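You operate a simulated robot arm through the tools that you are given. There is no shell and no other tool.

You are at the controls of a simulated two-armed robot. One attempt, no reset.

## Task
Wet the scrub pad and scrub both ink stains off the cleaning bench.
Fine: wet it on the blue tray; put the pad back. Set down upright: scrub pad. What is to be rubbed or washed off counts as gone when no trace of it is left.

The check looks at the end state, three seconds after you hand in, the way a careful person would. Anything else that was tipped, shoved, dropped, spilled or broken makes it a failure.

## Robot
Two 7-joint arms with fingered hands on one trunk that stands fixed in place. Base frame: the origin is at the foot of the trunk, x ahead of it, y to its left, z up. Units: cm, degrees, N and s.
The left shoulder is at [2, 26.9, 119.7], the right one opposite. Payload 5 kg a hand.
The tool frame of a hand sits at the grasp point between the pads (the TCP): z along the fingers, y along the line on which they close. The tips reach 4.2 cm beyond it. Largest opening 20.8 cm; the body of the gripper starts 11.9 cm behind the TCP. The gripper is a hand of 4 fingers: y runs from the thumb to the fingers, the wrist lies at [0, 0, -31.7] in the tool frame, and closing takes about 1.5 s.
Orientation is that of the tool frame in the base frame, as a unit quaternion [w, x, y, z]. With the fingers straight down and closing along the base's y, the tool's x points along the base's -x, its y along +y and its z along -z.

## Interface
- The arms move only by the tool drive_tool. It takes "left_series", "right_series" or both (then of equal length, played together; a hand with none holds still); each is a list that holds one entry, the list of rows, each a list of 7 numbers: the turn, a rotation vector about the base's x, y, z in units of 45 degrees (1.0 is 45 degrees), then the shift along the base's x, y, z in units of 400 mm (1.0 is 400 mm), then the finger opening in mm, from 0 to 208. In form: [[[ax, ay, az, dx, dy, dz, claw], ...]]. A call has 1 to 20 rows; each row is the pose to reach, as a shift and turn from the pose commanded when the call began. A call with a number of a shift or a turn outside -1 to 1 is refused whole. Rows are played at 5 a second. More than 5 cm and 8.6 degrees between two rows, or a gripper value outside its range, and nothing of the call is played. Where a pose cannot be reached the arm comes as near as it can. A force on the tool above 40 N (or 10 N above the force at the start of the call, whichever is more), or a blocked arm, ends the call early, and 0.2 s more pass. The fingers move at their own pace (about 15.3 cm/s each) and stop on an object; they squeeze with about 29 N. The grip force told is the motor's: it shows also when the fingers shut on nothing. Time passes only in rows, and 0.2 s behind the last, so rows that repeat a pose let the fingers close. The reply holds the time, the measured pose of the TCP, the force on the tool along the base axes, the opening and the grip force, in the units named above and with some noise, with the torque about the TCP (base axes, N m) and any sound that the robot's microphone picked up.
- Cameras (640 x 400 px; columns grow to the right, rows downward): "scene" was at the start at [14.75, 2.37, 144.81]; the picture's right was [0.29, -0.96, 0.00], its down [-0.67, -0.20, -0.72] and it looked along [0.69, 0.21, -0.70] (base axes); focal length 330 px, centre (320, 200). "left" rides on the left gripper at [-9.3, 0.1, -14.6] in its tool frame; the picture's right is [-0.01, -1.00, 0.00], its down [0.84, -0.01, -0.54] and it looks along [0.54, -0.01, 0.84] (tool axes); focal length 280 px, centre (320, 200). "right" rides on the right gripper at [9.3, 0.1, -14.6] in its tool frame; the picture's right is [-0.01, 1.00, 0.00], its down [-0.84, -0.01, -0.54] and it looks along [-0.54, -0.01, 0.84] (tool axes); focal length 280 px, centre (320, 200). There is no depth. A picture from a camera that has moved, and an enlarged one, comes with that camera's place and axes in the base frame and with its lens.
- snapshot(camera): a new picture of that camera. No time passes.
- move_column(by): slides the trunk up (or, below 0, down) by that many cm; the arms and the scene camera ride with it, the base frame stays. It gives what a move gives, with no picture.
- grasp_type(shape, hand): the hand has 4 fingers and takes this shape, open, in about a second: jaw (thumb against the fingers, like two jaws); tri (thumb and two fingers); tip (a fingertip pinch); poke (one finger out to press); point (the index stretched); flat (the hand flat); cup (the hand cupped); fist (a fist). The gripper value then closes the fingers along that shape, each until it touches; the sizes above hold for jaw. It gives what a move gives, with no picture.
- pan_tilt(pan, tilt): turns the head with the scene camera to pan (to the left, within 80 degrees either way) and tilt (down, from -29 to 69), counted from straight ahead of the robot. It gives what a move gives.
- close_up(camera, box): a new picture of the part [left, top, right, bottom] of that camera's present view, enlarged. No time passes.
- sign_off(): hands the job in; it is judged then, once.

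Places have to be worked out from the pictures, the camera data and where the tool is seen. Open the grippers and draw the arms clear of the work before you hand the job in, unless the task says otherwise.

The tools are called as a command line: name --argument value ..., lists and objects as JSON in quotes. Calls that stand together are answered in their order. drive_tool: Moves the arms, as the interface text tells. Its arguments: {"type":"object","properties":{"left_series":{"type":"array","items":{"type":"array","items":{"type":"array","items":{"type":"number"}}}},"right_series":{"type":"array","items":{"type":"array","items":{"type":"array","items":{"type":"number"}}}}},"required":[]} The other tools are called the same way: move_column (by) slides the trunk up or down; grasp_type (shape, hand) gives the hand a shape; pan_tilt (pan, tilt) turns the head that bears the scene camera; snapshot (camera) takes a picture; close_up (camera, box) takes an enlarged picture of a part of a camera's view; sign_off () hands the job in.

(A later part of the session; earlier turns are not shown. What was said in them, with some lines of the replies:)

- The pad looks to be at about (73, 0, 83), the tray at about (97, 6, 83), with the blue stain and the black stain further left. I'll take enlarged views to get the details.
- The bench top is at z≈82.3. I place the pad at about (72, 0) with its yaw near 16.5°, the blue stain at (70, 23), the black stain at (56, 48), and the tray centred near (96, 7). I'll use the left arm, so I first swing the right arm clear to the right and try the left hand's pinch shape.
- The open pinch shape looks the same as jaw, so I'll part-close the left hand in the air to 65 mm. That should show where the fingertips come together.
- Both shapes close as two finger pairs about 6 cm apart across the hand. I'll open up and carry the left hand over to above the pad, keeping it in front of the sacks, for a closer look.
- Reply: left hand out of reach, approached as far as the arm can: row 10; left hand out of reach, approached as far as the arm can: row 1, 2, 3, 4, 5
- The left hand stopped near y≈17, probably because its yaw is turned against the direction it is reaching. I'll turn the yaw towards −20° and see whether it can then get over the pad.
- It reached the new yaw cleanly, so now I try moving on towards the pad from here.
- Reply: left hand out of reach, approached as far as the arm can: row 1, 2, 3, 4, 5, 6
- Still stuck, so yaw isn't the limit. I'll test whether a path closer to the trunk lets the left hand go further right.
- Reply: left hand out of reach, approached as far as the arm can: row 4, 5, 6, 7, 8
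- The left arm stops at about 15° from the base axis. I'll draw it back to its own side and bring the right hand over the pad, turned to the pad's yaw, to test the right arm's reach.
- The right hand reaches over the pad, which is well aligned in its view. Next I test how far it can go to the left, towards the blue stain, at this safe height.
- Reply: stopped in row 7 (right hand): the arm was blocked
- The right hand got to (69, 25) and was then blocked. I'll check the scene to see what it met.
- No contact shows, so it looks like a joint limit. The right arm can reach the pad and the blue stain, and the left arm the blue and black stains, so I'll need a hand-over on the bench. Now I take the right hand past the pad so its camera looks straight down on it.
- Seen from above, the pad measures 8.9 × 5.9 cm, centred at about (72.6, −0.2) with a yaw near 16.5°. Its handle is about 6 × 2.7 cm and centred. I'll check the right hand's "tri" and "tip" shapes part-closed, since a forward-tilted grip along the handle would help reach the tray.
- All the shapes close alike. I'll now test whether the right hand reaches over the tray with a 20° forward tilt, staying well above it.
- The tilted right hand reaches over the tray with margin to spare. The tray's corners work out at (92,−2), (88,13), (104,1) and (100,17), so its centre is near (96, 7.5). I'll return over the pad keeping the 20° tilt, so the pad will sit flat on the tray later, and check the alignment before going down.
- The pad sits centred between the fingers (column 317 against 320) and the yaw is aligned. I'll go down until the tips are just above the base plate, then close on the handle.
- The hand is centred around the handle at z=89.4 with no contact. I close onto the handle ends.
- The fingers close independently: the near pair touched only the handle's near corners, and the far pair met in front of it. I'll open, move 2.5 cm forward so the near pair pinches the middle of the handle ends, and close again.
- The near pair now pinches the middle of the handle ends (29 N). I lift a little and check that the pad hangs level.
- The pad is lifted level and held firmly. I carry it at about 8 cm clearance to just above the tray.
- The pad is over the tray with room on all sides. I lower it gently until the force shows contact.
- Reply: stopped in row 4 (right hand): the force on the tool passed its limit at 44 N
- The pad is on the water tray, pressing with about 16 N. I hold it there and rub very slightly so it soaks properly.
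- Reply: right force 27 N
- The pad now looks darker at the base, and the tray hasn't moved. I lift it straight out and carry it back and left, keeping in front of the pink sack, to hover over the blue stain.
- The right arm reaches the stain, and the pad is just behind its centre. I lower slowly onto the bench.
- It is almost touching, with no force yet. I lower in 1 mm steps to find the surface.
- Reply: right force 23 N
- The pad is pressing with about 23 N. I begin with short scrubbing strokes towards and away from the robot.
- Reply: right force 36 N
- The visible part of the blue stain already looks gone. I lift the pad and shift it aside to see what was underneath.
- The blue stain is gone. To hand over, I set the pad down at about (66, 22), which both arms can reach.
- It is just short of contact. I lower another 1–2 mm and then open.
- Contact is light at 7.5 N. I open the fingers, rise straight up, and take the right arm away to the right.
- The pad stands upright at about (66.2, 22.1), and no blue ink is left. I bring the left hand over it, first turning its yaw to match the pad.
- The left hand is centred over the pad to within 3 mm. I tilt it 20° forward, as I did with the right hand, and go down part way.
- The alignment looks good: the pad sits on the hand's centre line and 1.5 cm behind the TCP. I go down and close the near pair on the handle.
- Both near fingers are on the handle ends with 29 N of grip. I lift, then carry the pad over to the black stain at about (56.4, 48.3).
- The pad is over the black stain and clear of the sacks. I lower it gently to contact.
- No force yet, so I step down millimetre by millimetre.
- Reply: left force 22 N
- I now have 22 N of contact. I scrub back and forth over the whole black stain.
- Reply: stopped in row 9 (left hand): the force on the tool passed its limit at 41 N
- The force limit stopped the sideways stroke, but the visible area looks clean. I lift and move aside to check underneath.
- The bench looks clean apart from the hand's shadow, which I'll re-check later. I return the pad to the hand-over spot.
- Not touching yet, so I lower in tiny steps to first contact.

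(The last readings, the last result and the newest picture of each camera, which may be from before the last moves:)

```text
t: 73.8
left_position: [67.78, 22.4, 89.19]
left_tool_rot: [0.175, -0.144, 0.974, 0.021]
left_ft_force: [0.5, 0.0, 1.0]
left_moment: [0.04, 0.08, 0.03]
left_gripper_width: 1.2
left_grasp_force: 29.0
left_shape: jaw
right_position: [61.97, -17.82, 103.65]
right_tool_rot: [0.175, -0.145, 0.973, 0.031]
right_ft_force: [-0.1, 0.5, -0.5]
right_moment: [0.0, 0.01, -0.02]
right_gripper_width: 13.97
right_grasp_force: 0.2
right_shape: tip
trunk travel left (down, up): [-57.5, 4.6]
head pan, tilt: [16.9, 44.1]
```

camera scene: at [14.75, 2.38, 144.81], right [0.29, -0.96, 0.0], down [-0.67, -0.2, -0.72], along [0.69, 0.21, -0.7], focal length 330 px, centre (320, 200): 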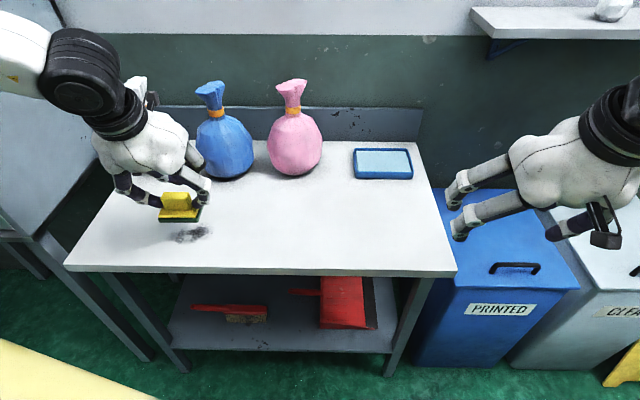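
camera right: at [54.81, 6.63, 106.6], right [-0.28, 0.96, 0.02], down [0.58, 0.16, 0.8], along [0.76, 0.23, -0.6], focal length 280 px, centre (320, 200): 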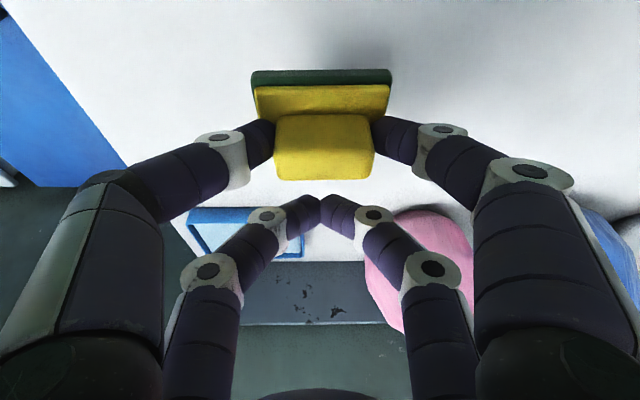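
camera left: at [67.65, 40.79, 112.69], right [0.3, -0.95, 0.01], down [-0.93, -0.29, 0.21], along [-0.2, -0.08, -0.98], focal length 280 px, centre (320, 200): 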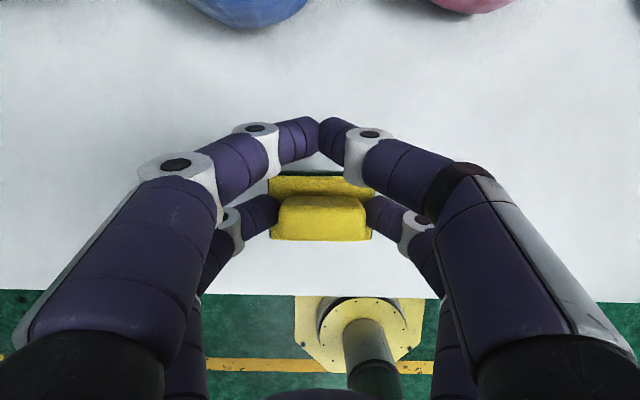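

It is at first contact. I press 0.8 mm further, open, rise straight up, and take the left arm back to its own side.

drive_tool --left_series '[[[0, 0, 0, 0, 0, -0.002, 0], [0, 0, 0, 0, 0, -0.002, 0], [0, 0, 0, 0, 0, -0.002, 60], [0, 0, 0, 0, 0, -0.002, 140], [0, 0, 0, 0, 0, -0.002, 140], [0, 0, 0, 0, 0, -0.002, 140], [0, 0, 0, 0, 0, 0.05, 140], [0, 0, 0, 0, 0, 0.15, 140], [0, 0, 0, 0, 0, 0.25, 140], [0, 0, 0, -0.04, 0.08, 0.3, 140], [0, 0, 0, -0.1, 0.18, 0.33, 140], [0, 0, 0, -0.16, 0.28, 0.35, 140], [0, 0, 0, -0.22, 0.38, 0.37, 140], [0, 0, 0, -0.28, 0.48, 0.37, 140], [0, 0, 0, -0.34, 0.58, 0.37, 140], [0, 0, 0, -0.39, 0.68, 0.37, 140], [0, 0, 0, -0.42, 0.78, 0.37, 140], [0, 0, 0, -0.42, 0.88, 0.37, 140], [0, 0, 0, -0.42, 0.98, 0.37, 140]]]'

snapshot --camera "scene"

close_up --camera "scene" --box '[60, 140, 440, 290]'

```text
t: 77.8
left_position: [50.52, 61.96, 103.82]
left_tool_rot: [0.174, -0.144, 0.974, 0.022]
left_ft_force: [-0.1, 0.5, -0.7]
left_moment: [-0.04, -0.11, -0.04]
left_gripper_width: 13.99
left_grasp_force: 0.0
left_shape: jaw
right_position: [62.0, -17.66, 103.83]
right_tool_rot: [0.176, -0.144, 0.973, 0.031]
right_ft_force: [0.1, -0.2, 1.0]
right_moment: [-0.03, -0.01, 0.0]
right_gripper_width: 13.96
right_grasp_force: 0.1
right_shape: tip
trunk travel left (down, up): [-57.5, 4.6]
head pan, tilt: [16.9, 44.1]
```

```text
taken
camera scene: at [14.72, 2.41, 144.82], right [0.29, -0.96, 0.0], down [-0.67, -0.2, -0.72], along [0.69, 0.21, -0.7], focal length 330 px, centre (320, 200)
```

scene: 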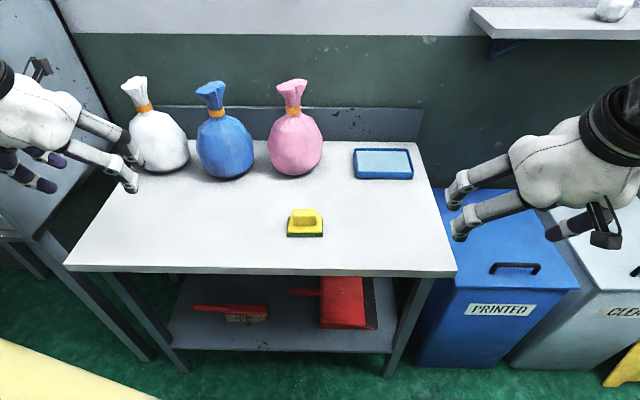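

```text
1.68 times, centred on (250, 215) of scene
camera zoom: at [14.72, 2.41, 144.82], right [0.29, -0.96, 0.0], down [-0.67, -0.2, -0.72], along [0.69, 0.21, -0.7], focal length 556 px, centre (438, 175)
```

zoom: 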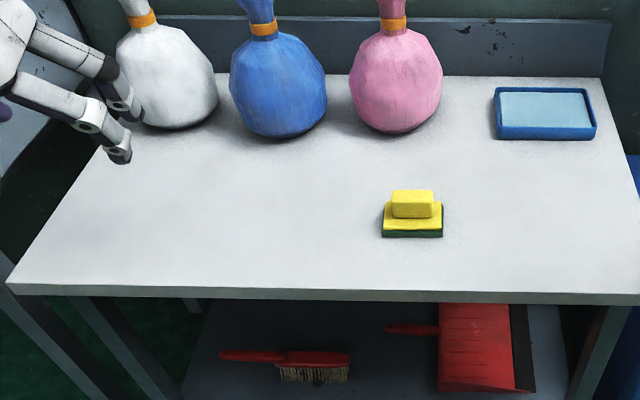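

Both stain areas look clean in the wide view. I zoom in on each spot to look for faint traces, and on the pad for its pose.

close_up --camera "scene" --box '[150, 200, 240, 260]'

close_up --camera "scene" --box '[265, 190, 355, 250]'

close_up --camera "left" --box '[160, 0, 640, 220]'

```text
6.67 times, centred on (195, 230) of scene
camera zoom: at [14.72, 2.41, 144.82], right [0.29, -0.96, 0.0], down [-0.67, -0.2, -0.72], along [0.69, 0.21, -0.7], focal length 2199 px, centre (1153, 0)
```

zoom: 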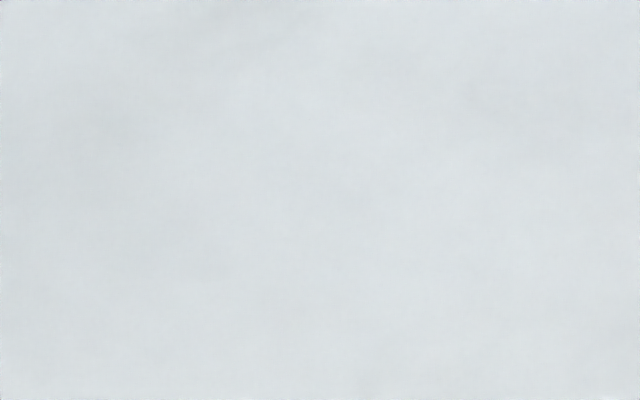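

```text
6.67 times, centred on (310, 220) of scene
camera zoom: at [14.72, 2.41, 144.82], right [0.29, -0.96, 0.0], down [-0.67, -0.2, -0.72], along [0.69, 0.21, -0.7], focal length 2199 px, centre (387, 67)
```

zoom: 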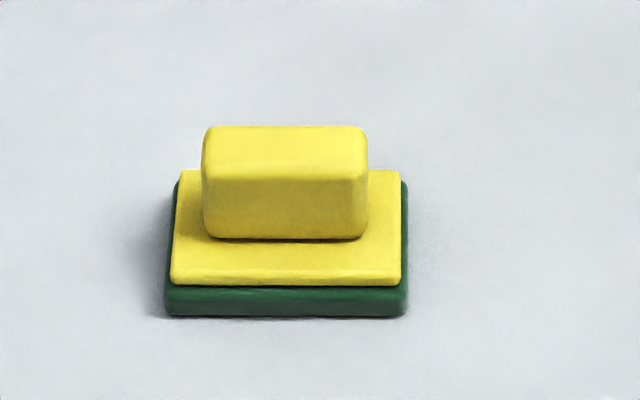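

```text
1.33 times, centred on (400, 110) of left
camera zoom: at [53.99, 63.18, 120.97], right [0.3, -0.95, 0.01], down [-0.93, -0.29, 0.21], along [-0.2, -0.08, -0.98], focal length 374 px, centre (213, 320)
```

zoom: 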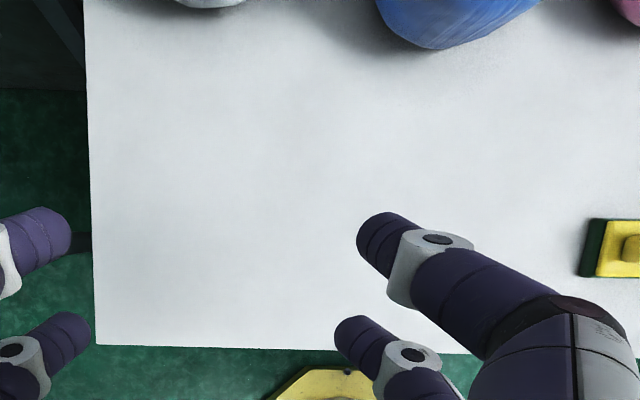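

No trace remains at either spot. The pad stands at about (66.4, 21.8) with its yaw unchanged. I bring the right hand, still tilted 20°, back above it to return it to its original place.

drive_tool --right_series '[[[0, 0, 0, 0.02, 0.1, 0, 140], [0, 0, 0, 0.04, 0.2, 0, 140], [0, 0, 0, 0.06, 0.3, 0, 140], [0, 0, 0, 0.08, 0.4, 0, 140], [0, 0, 0, 0.1, 0.5, 0, 140], [0, 0, 0, 0.12, 0.6, 0, 140], [0, 0, 0, 0.14, 0.7, 0, 140], [0, 0, 0, 0.145, 0.8, 0, 140], [0, 0, 0, 0.145, 0.9, 0, 140], [0, 0, 0, 0.145, 0.997, -0.05, 140], [0, 0, 0, 0.145, 0.997, -0.14, 140], [0, 0, 0, 0.145, 0.997, -0.195, 140], [0, 0, 0, 0.145, 0.997, -0.195, 140]]]' --left_series '[[[0, 0, 0, -0.02, 0, 0, 140], [0, 0, 0, -0.04, 0, 0, 140], [0, 0, 0, -0.06, 0, 0, 140], [0, 0, 0, -0.08, 0, 0, 140], [0, 0, 0, -0.1, 0, 0, 140], [0, 0, 0, -0.12, 0, 0, 140], [0, 0, 0, -0.12, 0, 0, 140], [0, 0, 0, -0.12, 0, 0, 140], [0, 0, 0, -0.12, 0, 0, 140], [0, 0, 0, -0.12, 0, 0, 140], [0, 0, 0, -0.12, 0, 0, 140], [0, 0, 0, -0.12, 0, 0, 140], [0, 0, 0, -0.12, 0, 0, 140]]]'

snapshot --camera "right"

close_up --camera "scene" --box '[220, 120, 380, 240]'

```text
t: 80.6
left_position: [46.13, 61.76, 104.01]
left_tool_rot: [0.175, -0.145, 0.974, 0.022]
left_ft_force: [0.4, -0.3, -0.5]
left_moment: [0.03, 0.01, -0.02]
left_gripper_width: 13.96
left_grasp_force: 0.1
left_shape: jaw
right_position: [67.71, 22.21, 95.74]
right_tool_rot: [0.175, -0.145, 0.973, 0.031]
right_ft_force: [0.0, 0.3, 0.9]
right_moment: [0.0, 0.03, 0.02]
right_gripper_width: 13.96
right_grasp_force: 0.0
right_shape: tip
trunk travel left (down, up): [-57.5, 4.6]
head pan, tilt: [16.9, 44.1]
```

```text
taken
camera right: at [54.51, 18.27, 106.24], right [-0.28, 0.96, 0.02], down [0.58, 0.16, 0.8], along [0.77, 0.23, -0.6], focal length 280 px, centre (320, 200)
```

right: 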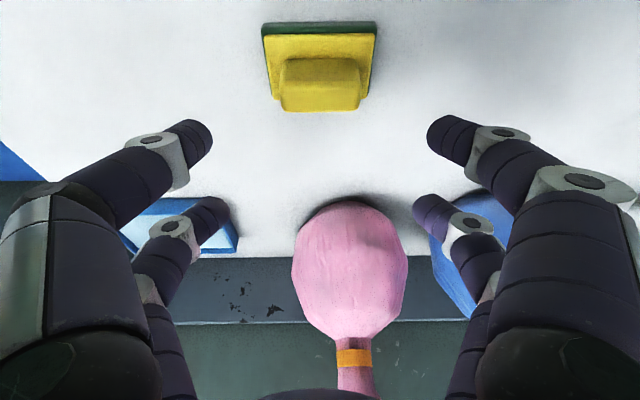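

```text
3.33 times, centred on (300, 180) of scene
camera zoom: at [14.74, 2.36, 144.82], right [0.29, -0.96, 0.0], down [-0.67, -0.2, -0.72], along [0.69, 0.21, -0.7], focal length 1099 px, centre (387, 267)
```

zoom: 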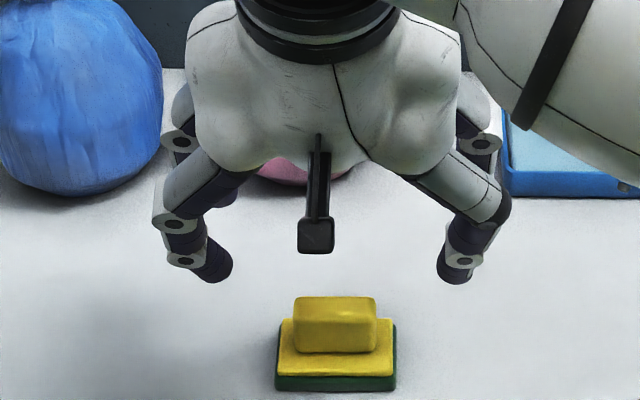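

The pad is centred, with its centre 1.5 cm behind the TCP as in the first grasp. I go down, pinch the handle and lift.

drive_tool --right_series '[[[0, 0, 0, 0, 0, -0.06, 140], [0, 0, 0, 0, 0, -0.11, 140], [0, 0, 0, 0, 0, -0.145, 140], [0, 0, 0, 0, 0, -0.159, 140], [0, 0, 0, 0, 0, -0.159, 140], [0, 0, 0, 0, 0, -0.159, 90], [0, 0, 0, 0, 0, -0.159, 60], [0, 0, 0, 0, 0, -0.159, 30], [0, 0, 0, 0, 0, -0.159, 0], [0, 0, 0, 0, 0, -0.159, 0], [0, 0, 0, 0, 0, -0.159, 0], [0, 0, 0, 0, 0, -0.159, 0], [0, 0, 0, 0, 0, -0.159, 0], [0, 0, 0, 0, 0, -0.13, 0], [0, 0, 0, 0, 0, -0.07, 0], [0, 0, 0, 0, 0, 0, 0], [0, 0, 0, 0, 0, 0, 0]]]'

snapshot --camera "right"

close_up --camera "scene" --box '[220, 120, 380, 240]'

```text
t: 84.2
left_position: [46.05, 61.77, 103.86]
left_tool_rot: [0.173, -0.145, 0.974, 0.022]
left_ft_force: [0.6, 0.6, -0.3]
left_moment: [-0.04, 0.03, -0.01]
left_gripper_width: 13.97
left_grasp_force: 0.0
left_shape: jaw
right_position: [67.86, 22.17, 96.05]
right_tool_rot: [0.175, -0.146, 0.973, 0.032]
right_ft_force: [0.7, 0.2, -0.8]
right_moment: [0.02, 0.0, -0.03]
right_gripper_width: 3.2
right_grasp_force: 29.0
right_shape: tip
trunk travel left (down, up): [-57.5, 4.6]
head pan, tilt: [16.9, 44.1]
```

```text
taken
camera right: at [54.56, 18.25, 106.39], right [-0.28, 0.96, 0.02], down [0.58, 0.16, 0.8], along [0.77, 0.23, -0.6], focal length 280 px, centre (320, 200)
```

right: 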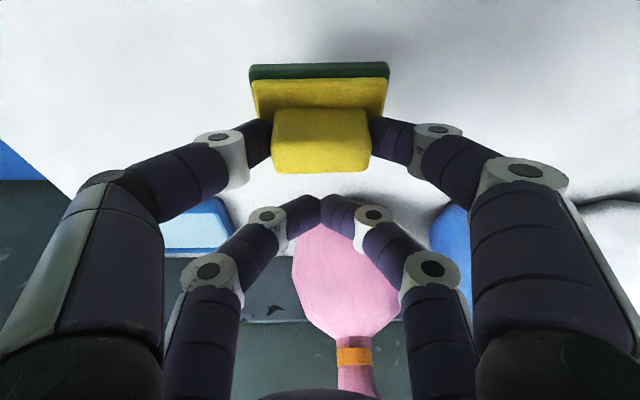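

```text
3.33 times, centred on (300, 180) of scene
camera zoom: at [14.78, 2.38, 144.8], right [0.29, -0.96, 0.0], down [-0.67, -0.2, -0.72], along [0.69, 0.21, -0.7], focal length 1099 px, centre (387, 267)
```

zoom: 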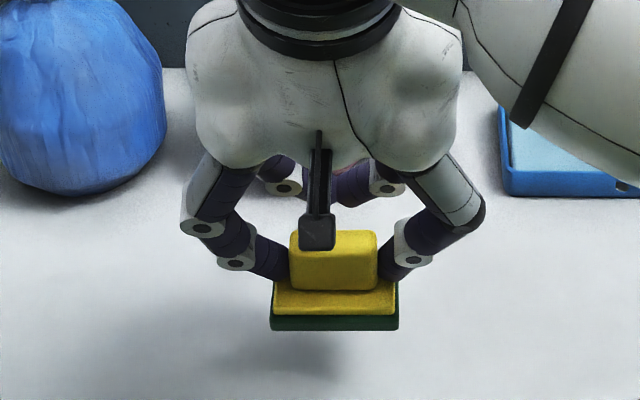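

The pad is held well. I carry it back to its original spot, with the TCP at about (74.2, 0.3), and lower it to near contact.

drive_tool --right_series '[[[0, 0, 0, 0.02, -0.1, 0, 0], [0, 0, 0, 0.05, -0.2, 0, 0], [0, 0, 0, 0.08, -0.3, 0, 0], [0, 0, 0, 0.11, -0.4, 0, 0], [0, 0, 0, 0.14, -0.5, 0, 0], [0, 0, 0, 0.16, -0.547, 0, 0], [0, 0, 0, 0.16, -0.547, -0.06, 0], [0, 0, 0, 0.16, -0.547, -0.12, 0], [0, 0, 0, 0.16, -0.547, -0.15, 0], [0, 0, 0, 0.16, -0.547, -0.16, 0], [0, 0, 0, 0.16, -0.547, -0.164, 0], [0, 0, 0, 0.16, -0.547, -0.164, 0]]]'

close_up --camera "scene" --box '[340, 130, 500, 290]'

```text
t: 86.8
left_position: [46.16, 61.61, 104.01]
left_tool_rot: [0.175, -0.144, 0.974, 0.023]
left_ft_force: [1.4, 0.5, 0.4]
left_moment: [0.01, 0.02, 0.0]
left_gripper_width: 13.97
left_grasp_force: 0.0
left_shape: jaw
right_position: [74.17, 0.22, 89.41]
right_tool_rot: [0.176, -0.145, 0.973, 0.031]
right_ft_force: [0.2, 1.4, 11.0]
right_moment: [0.34, 0.3, -0.04]
right_gripper_width: 3.24
right_grasp_force: 29.4
right_shape: tip
trunk travel left (down, up): [-57.5, 4.6]
head pan, tilt: [16.9, 44.1]
```

```text
2.50 times, centred on (420, 210) of scene
camera zoom: at [14.7, 2.38, 144.83], right [0.29, -0.96, 0.0], down [-0.67, -0.2, -0.72], along [0.69, 0.21, -0.7], focal length 825 px, centre (70, 175)
```

zoom: 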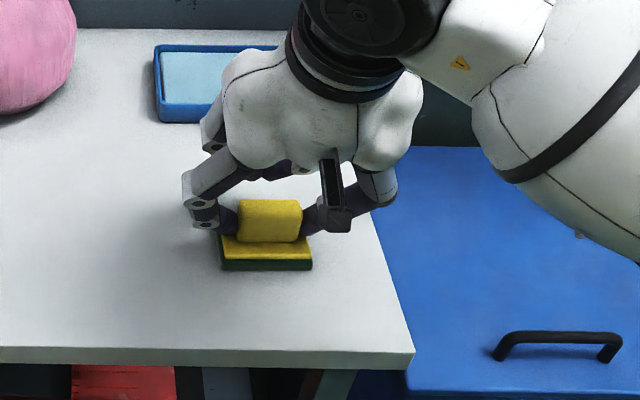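

The pad is down with 11 N on it, and it matches its original pixels (front edge 221–312, row 270). I release it, rise straight up, and take the right arm clear.

drive_tool --right_series '[[[0, 0, 0, 0, 0, 0, 60], [0, 0, 0, 0, 0, 0, 140], [0, 0, 0, 0, 0, 0, 140], [0, 0, 0, 0, 0, 0, 140], [0, 0, 0, 0, 0, 0.05, 140], [0, 0, 0, 0, 0, 0.15, 140], [0, 0, 0, 0, 0, 0.25, 140], [0, 0, 0, -0.02, -0.06, 0.35, 140], [0, 0, 0, -0.06, -0.14, 0.42, 140], [0, 0, 0, -0.1, -0.24, 0.45, 140], [0, 0, 0, -0.15, -0.34, 0.45, 140], [0, 0, 0, -0.2, -0.44, 0.45, 140], [0, 0, 0, -0.25, -0.54, 0.45, 140], [0, 0, 0, -0.3, -0.64, 0.45, 140], [0, 0, 0, -0.35, -0.74, 0.45, 140], [0, 0, 0, -0.4, -0.8, 0.45, 140], [0, 0, 0, -0.4, -0.8, 0.45, 140]]]'

snapshot --camera "scene"

close_up --camera "scene" --box '[340, 130, 500, 290]'

close_up --camera "scene" --box '[60, 150, 340, 290]'

```text
t: 90.4
left_position: [46.01, 61.78, 103.92]
left_tool_rot: [0.173, -0.144, 0.974, 0.022]
left_ft_force: [-0.9, 0.2, 0.2]
left_moment: [-0.02, -0.01, 0.0]
left_gripper_width: 13.98
left_grasp_force: 0.1
left_shape: jaw
right_position: [58.18, -31.51, 107.22]
right_tool_rot: [0.175, -0.144, 0.973, 0.031]
right_ft_force: [-0.1, 0.6, 0.0]
right_moment: [0.01, -0.03, 0.0]
right_gripper_width: 13.93
right_grasp_force: 0.0
right_shape: tip
trunk travel left (down, up): [-57.5, 4.6]
head pan, tilt: [16.9, 44.1]
```

```text
taken
camera scene: at [14.74, 2.4, 144.81], right [0.29, -0.96, 0.0], down [-0.67, -0.2, -0.72], along [0.69, 0.21, -0.7], focal length 330 px, centre (320, 200)
```

scene: 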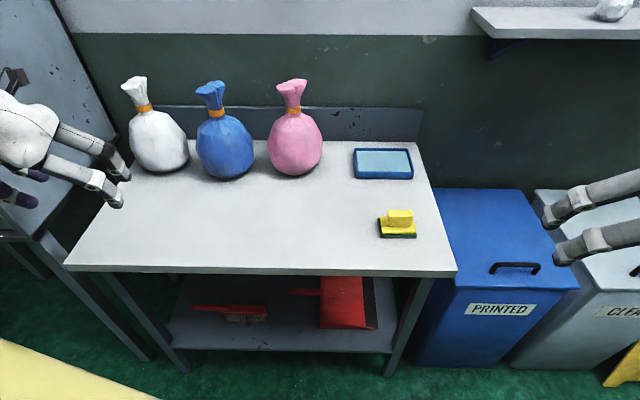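

```text
2.50 times, centred on (420, 210) of scene
camera zoom: at [14.74, 2.4, 144.81], right [0.29, -0.96, 0.0], down [-0.67, -0.2, -0.72], along [0.69, 0.21, -0.7], focal length 825 px, centre (70, 175)
```

zoom: 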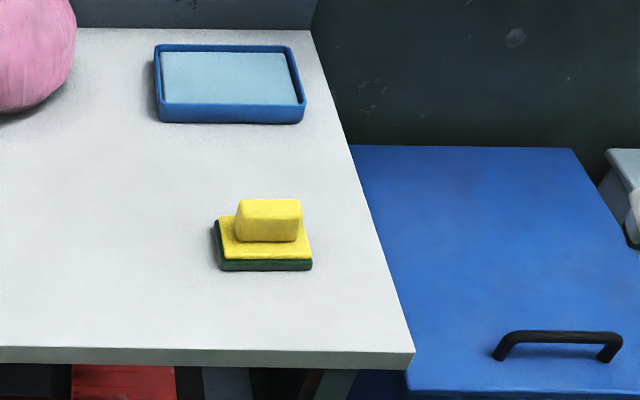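

```text
2.29 times, centred on (200, 220) of scene
camera zoom: at [14.74, 2.4, 144.81], right [0.29, -0.96, 0.0], down [-0.67, -0.2, -0.72], along [0.69, 0.21, -0.7], focal length 754 px, centre (594, 154)
```

zoom: 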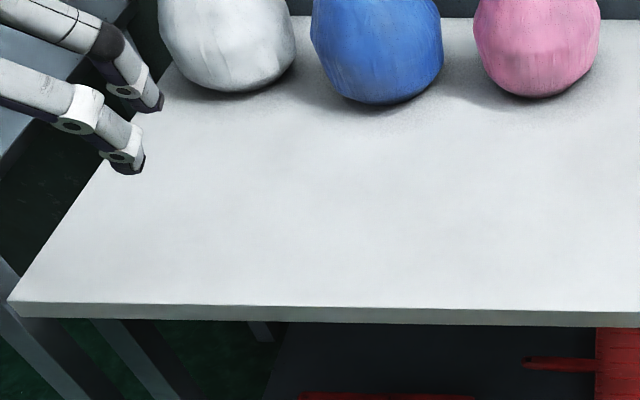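

Both stains are gone, the pad is back in its place, and the tray and sacks are untouched. I open both hands fully and raise the arms a bit further clear.

drive_tool --left_series '[[[0, 0, 0, -0.05, 0, 0.05, 140], [0, 0, 0, -0.1, 0, 0.1, 160], [0, 0, 0, -0.1, 0, 0.15, 208], [0, 0, 0, -0.1, 0, 0.15, 208], [0, 0, 0, -0.1, 0, 0.15, 208]]]' --right_series '[[[0, 0, 0, -0.05, -0.03, 0.03, 140], [0, 0, 0, -0.1, -0.03, 0.06, 160], [0, 0, 0, -0.15, -0.03, 0.1, 208], [0, 0, 0, -0.15, -0.03, 0.1, 208], [0, 0, 0, -0.15, -0.03, 0.1, 208]]]'

snapshot --camera "scene"

```text
t: 91.6
left_position: [42.33, 61.66, 110.02]
left_tool_rot: [0.174, -0.143, 0.974, 0.022]
left_ft_force: [0.0, 0.1, 0.4]
left_moment: [-0.02, 0.02, -0.03]
left_gripper_width: 20.78
left_grasp_force: 0.0
left_shape: jaw
right_position: [52.28, -32.84, 111.46]
right_tool_rot: [0.175, -0.144, 0.973, 0.031]
right_ft_force: [1.1, -0.1, -0.4]
right_moment: [0.01, 0.03, -0.02]
right_gripper_width: 20.78
right_grasp_force: 0.0
right_shape: tip
trunk travel left (down, up): [-57.5, 4.6]
head pan, tilt: [16.9, 44.1]
```

```text
taken
camera scene: at [14.76, 2.38, 144.81], right [0.29, -0.96, 0.0], down [-0.67, -0.2, -0.72], along [0.69, 0.21, -0.7], focal length 330 px, centre (320, 200)
```

scene: 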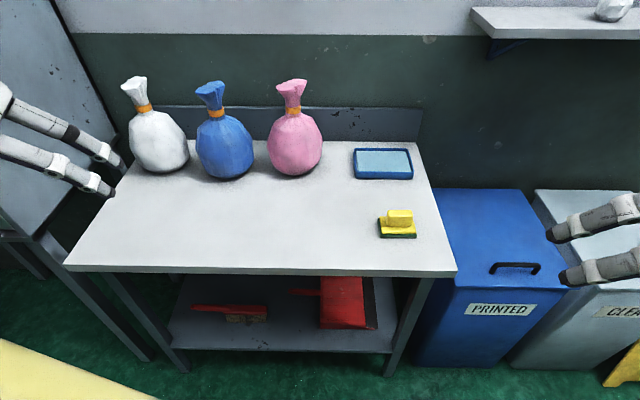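

The bench is clean, the pad stands upright at its original place, and both hands are open and clear. I hand the job in.

sign_off

```text
The job is handed in.
```

I wetted the scrub pad on the blue tray and scrubbed off both ink stains. Close-up pictures of both spots showed no trace of ink. I have handed the job in but have no verdict from the check yet.

- **Pad:** it stands upright at its starting place, within a few millimetres in the pictures.
- **Hand-over:** the left hand could not reach the pad's place, and the black stain was too far for the right hand. The right hand wetted the pad and scrubbed the blue stain, and the left hand scrubbed the black one. They passed the pad by setting it down on the bench between them.
- **Force limit:** the contact force limit cut short one stroke on the black stain, after the main scrubbing passes.
- **Everything else:** the tray and the three sacks look undisturbed in the last picture. Both hands are open and clear of the bench.
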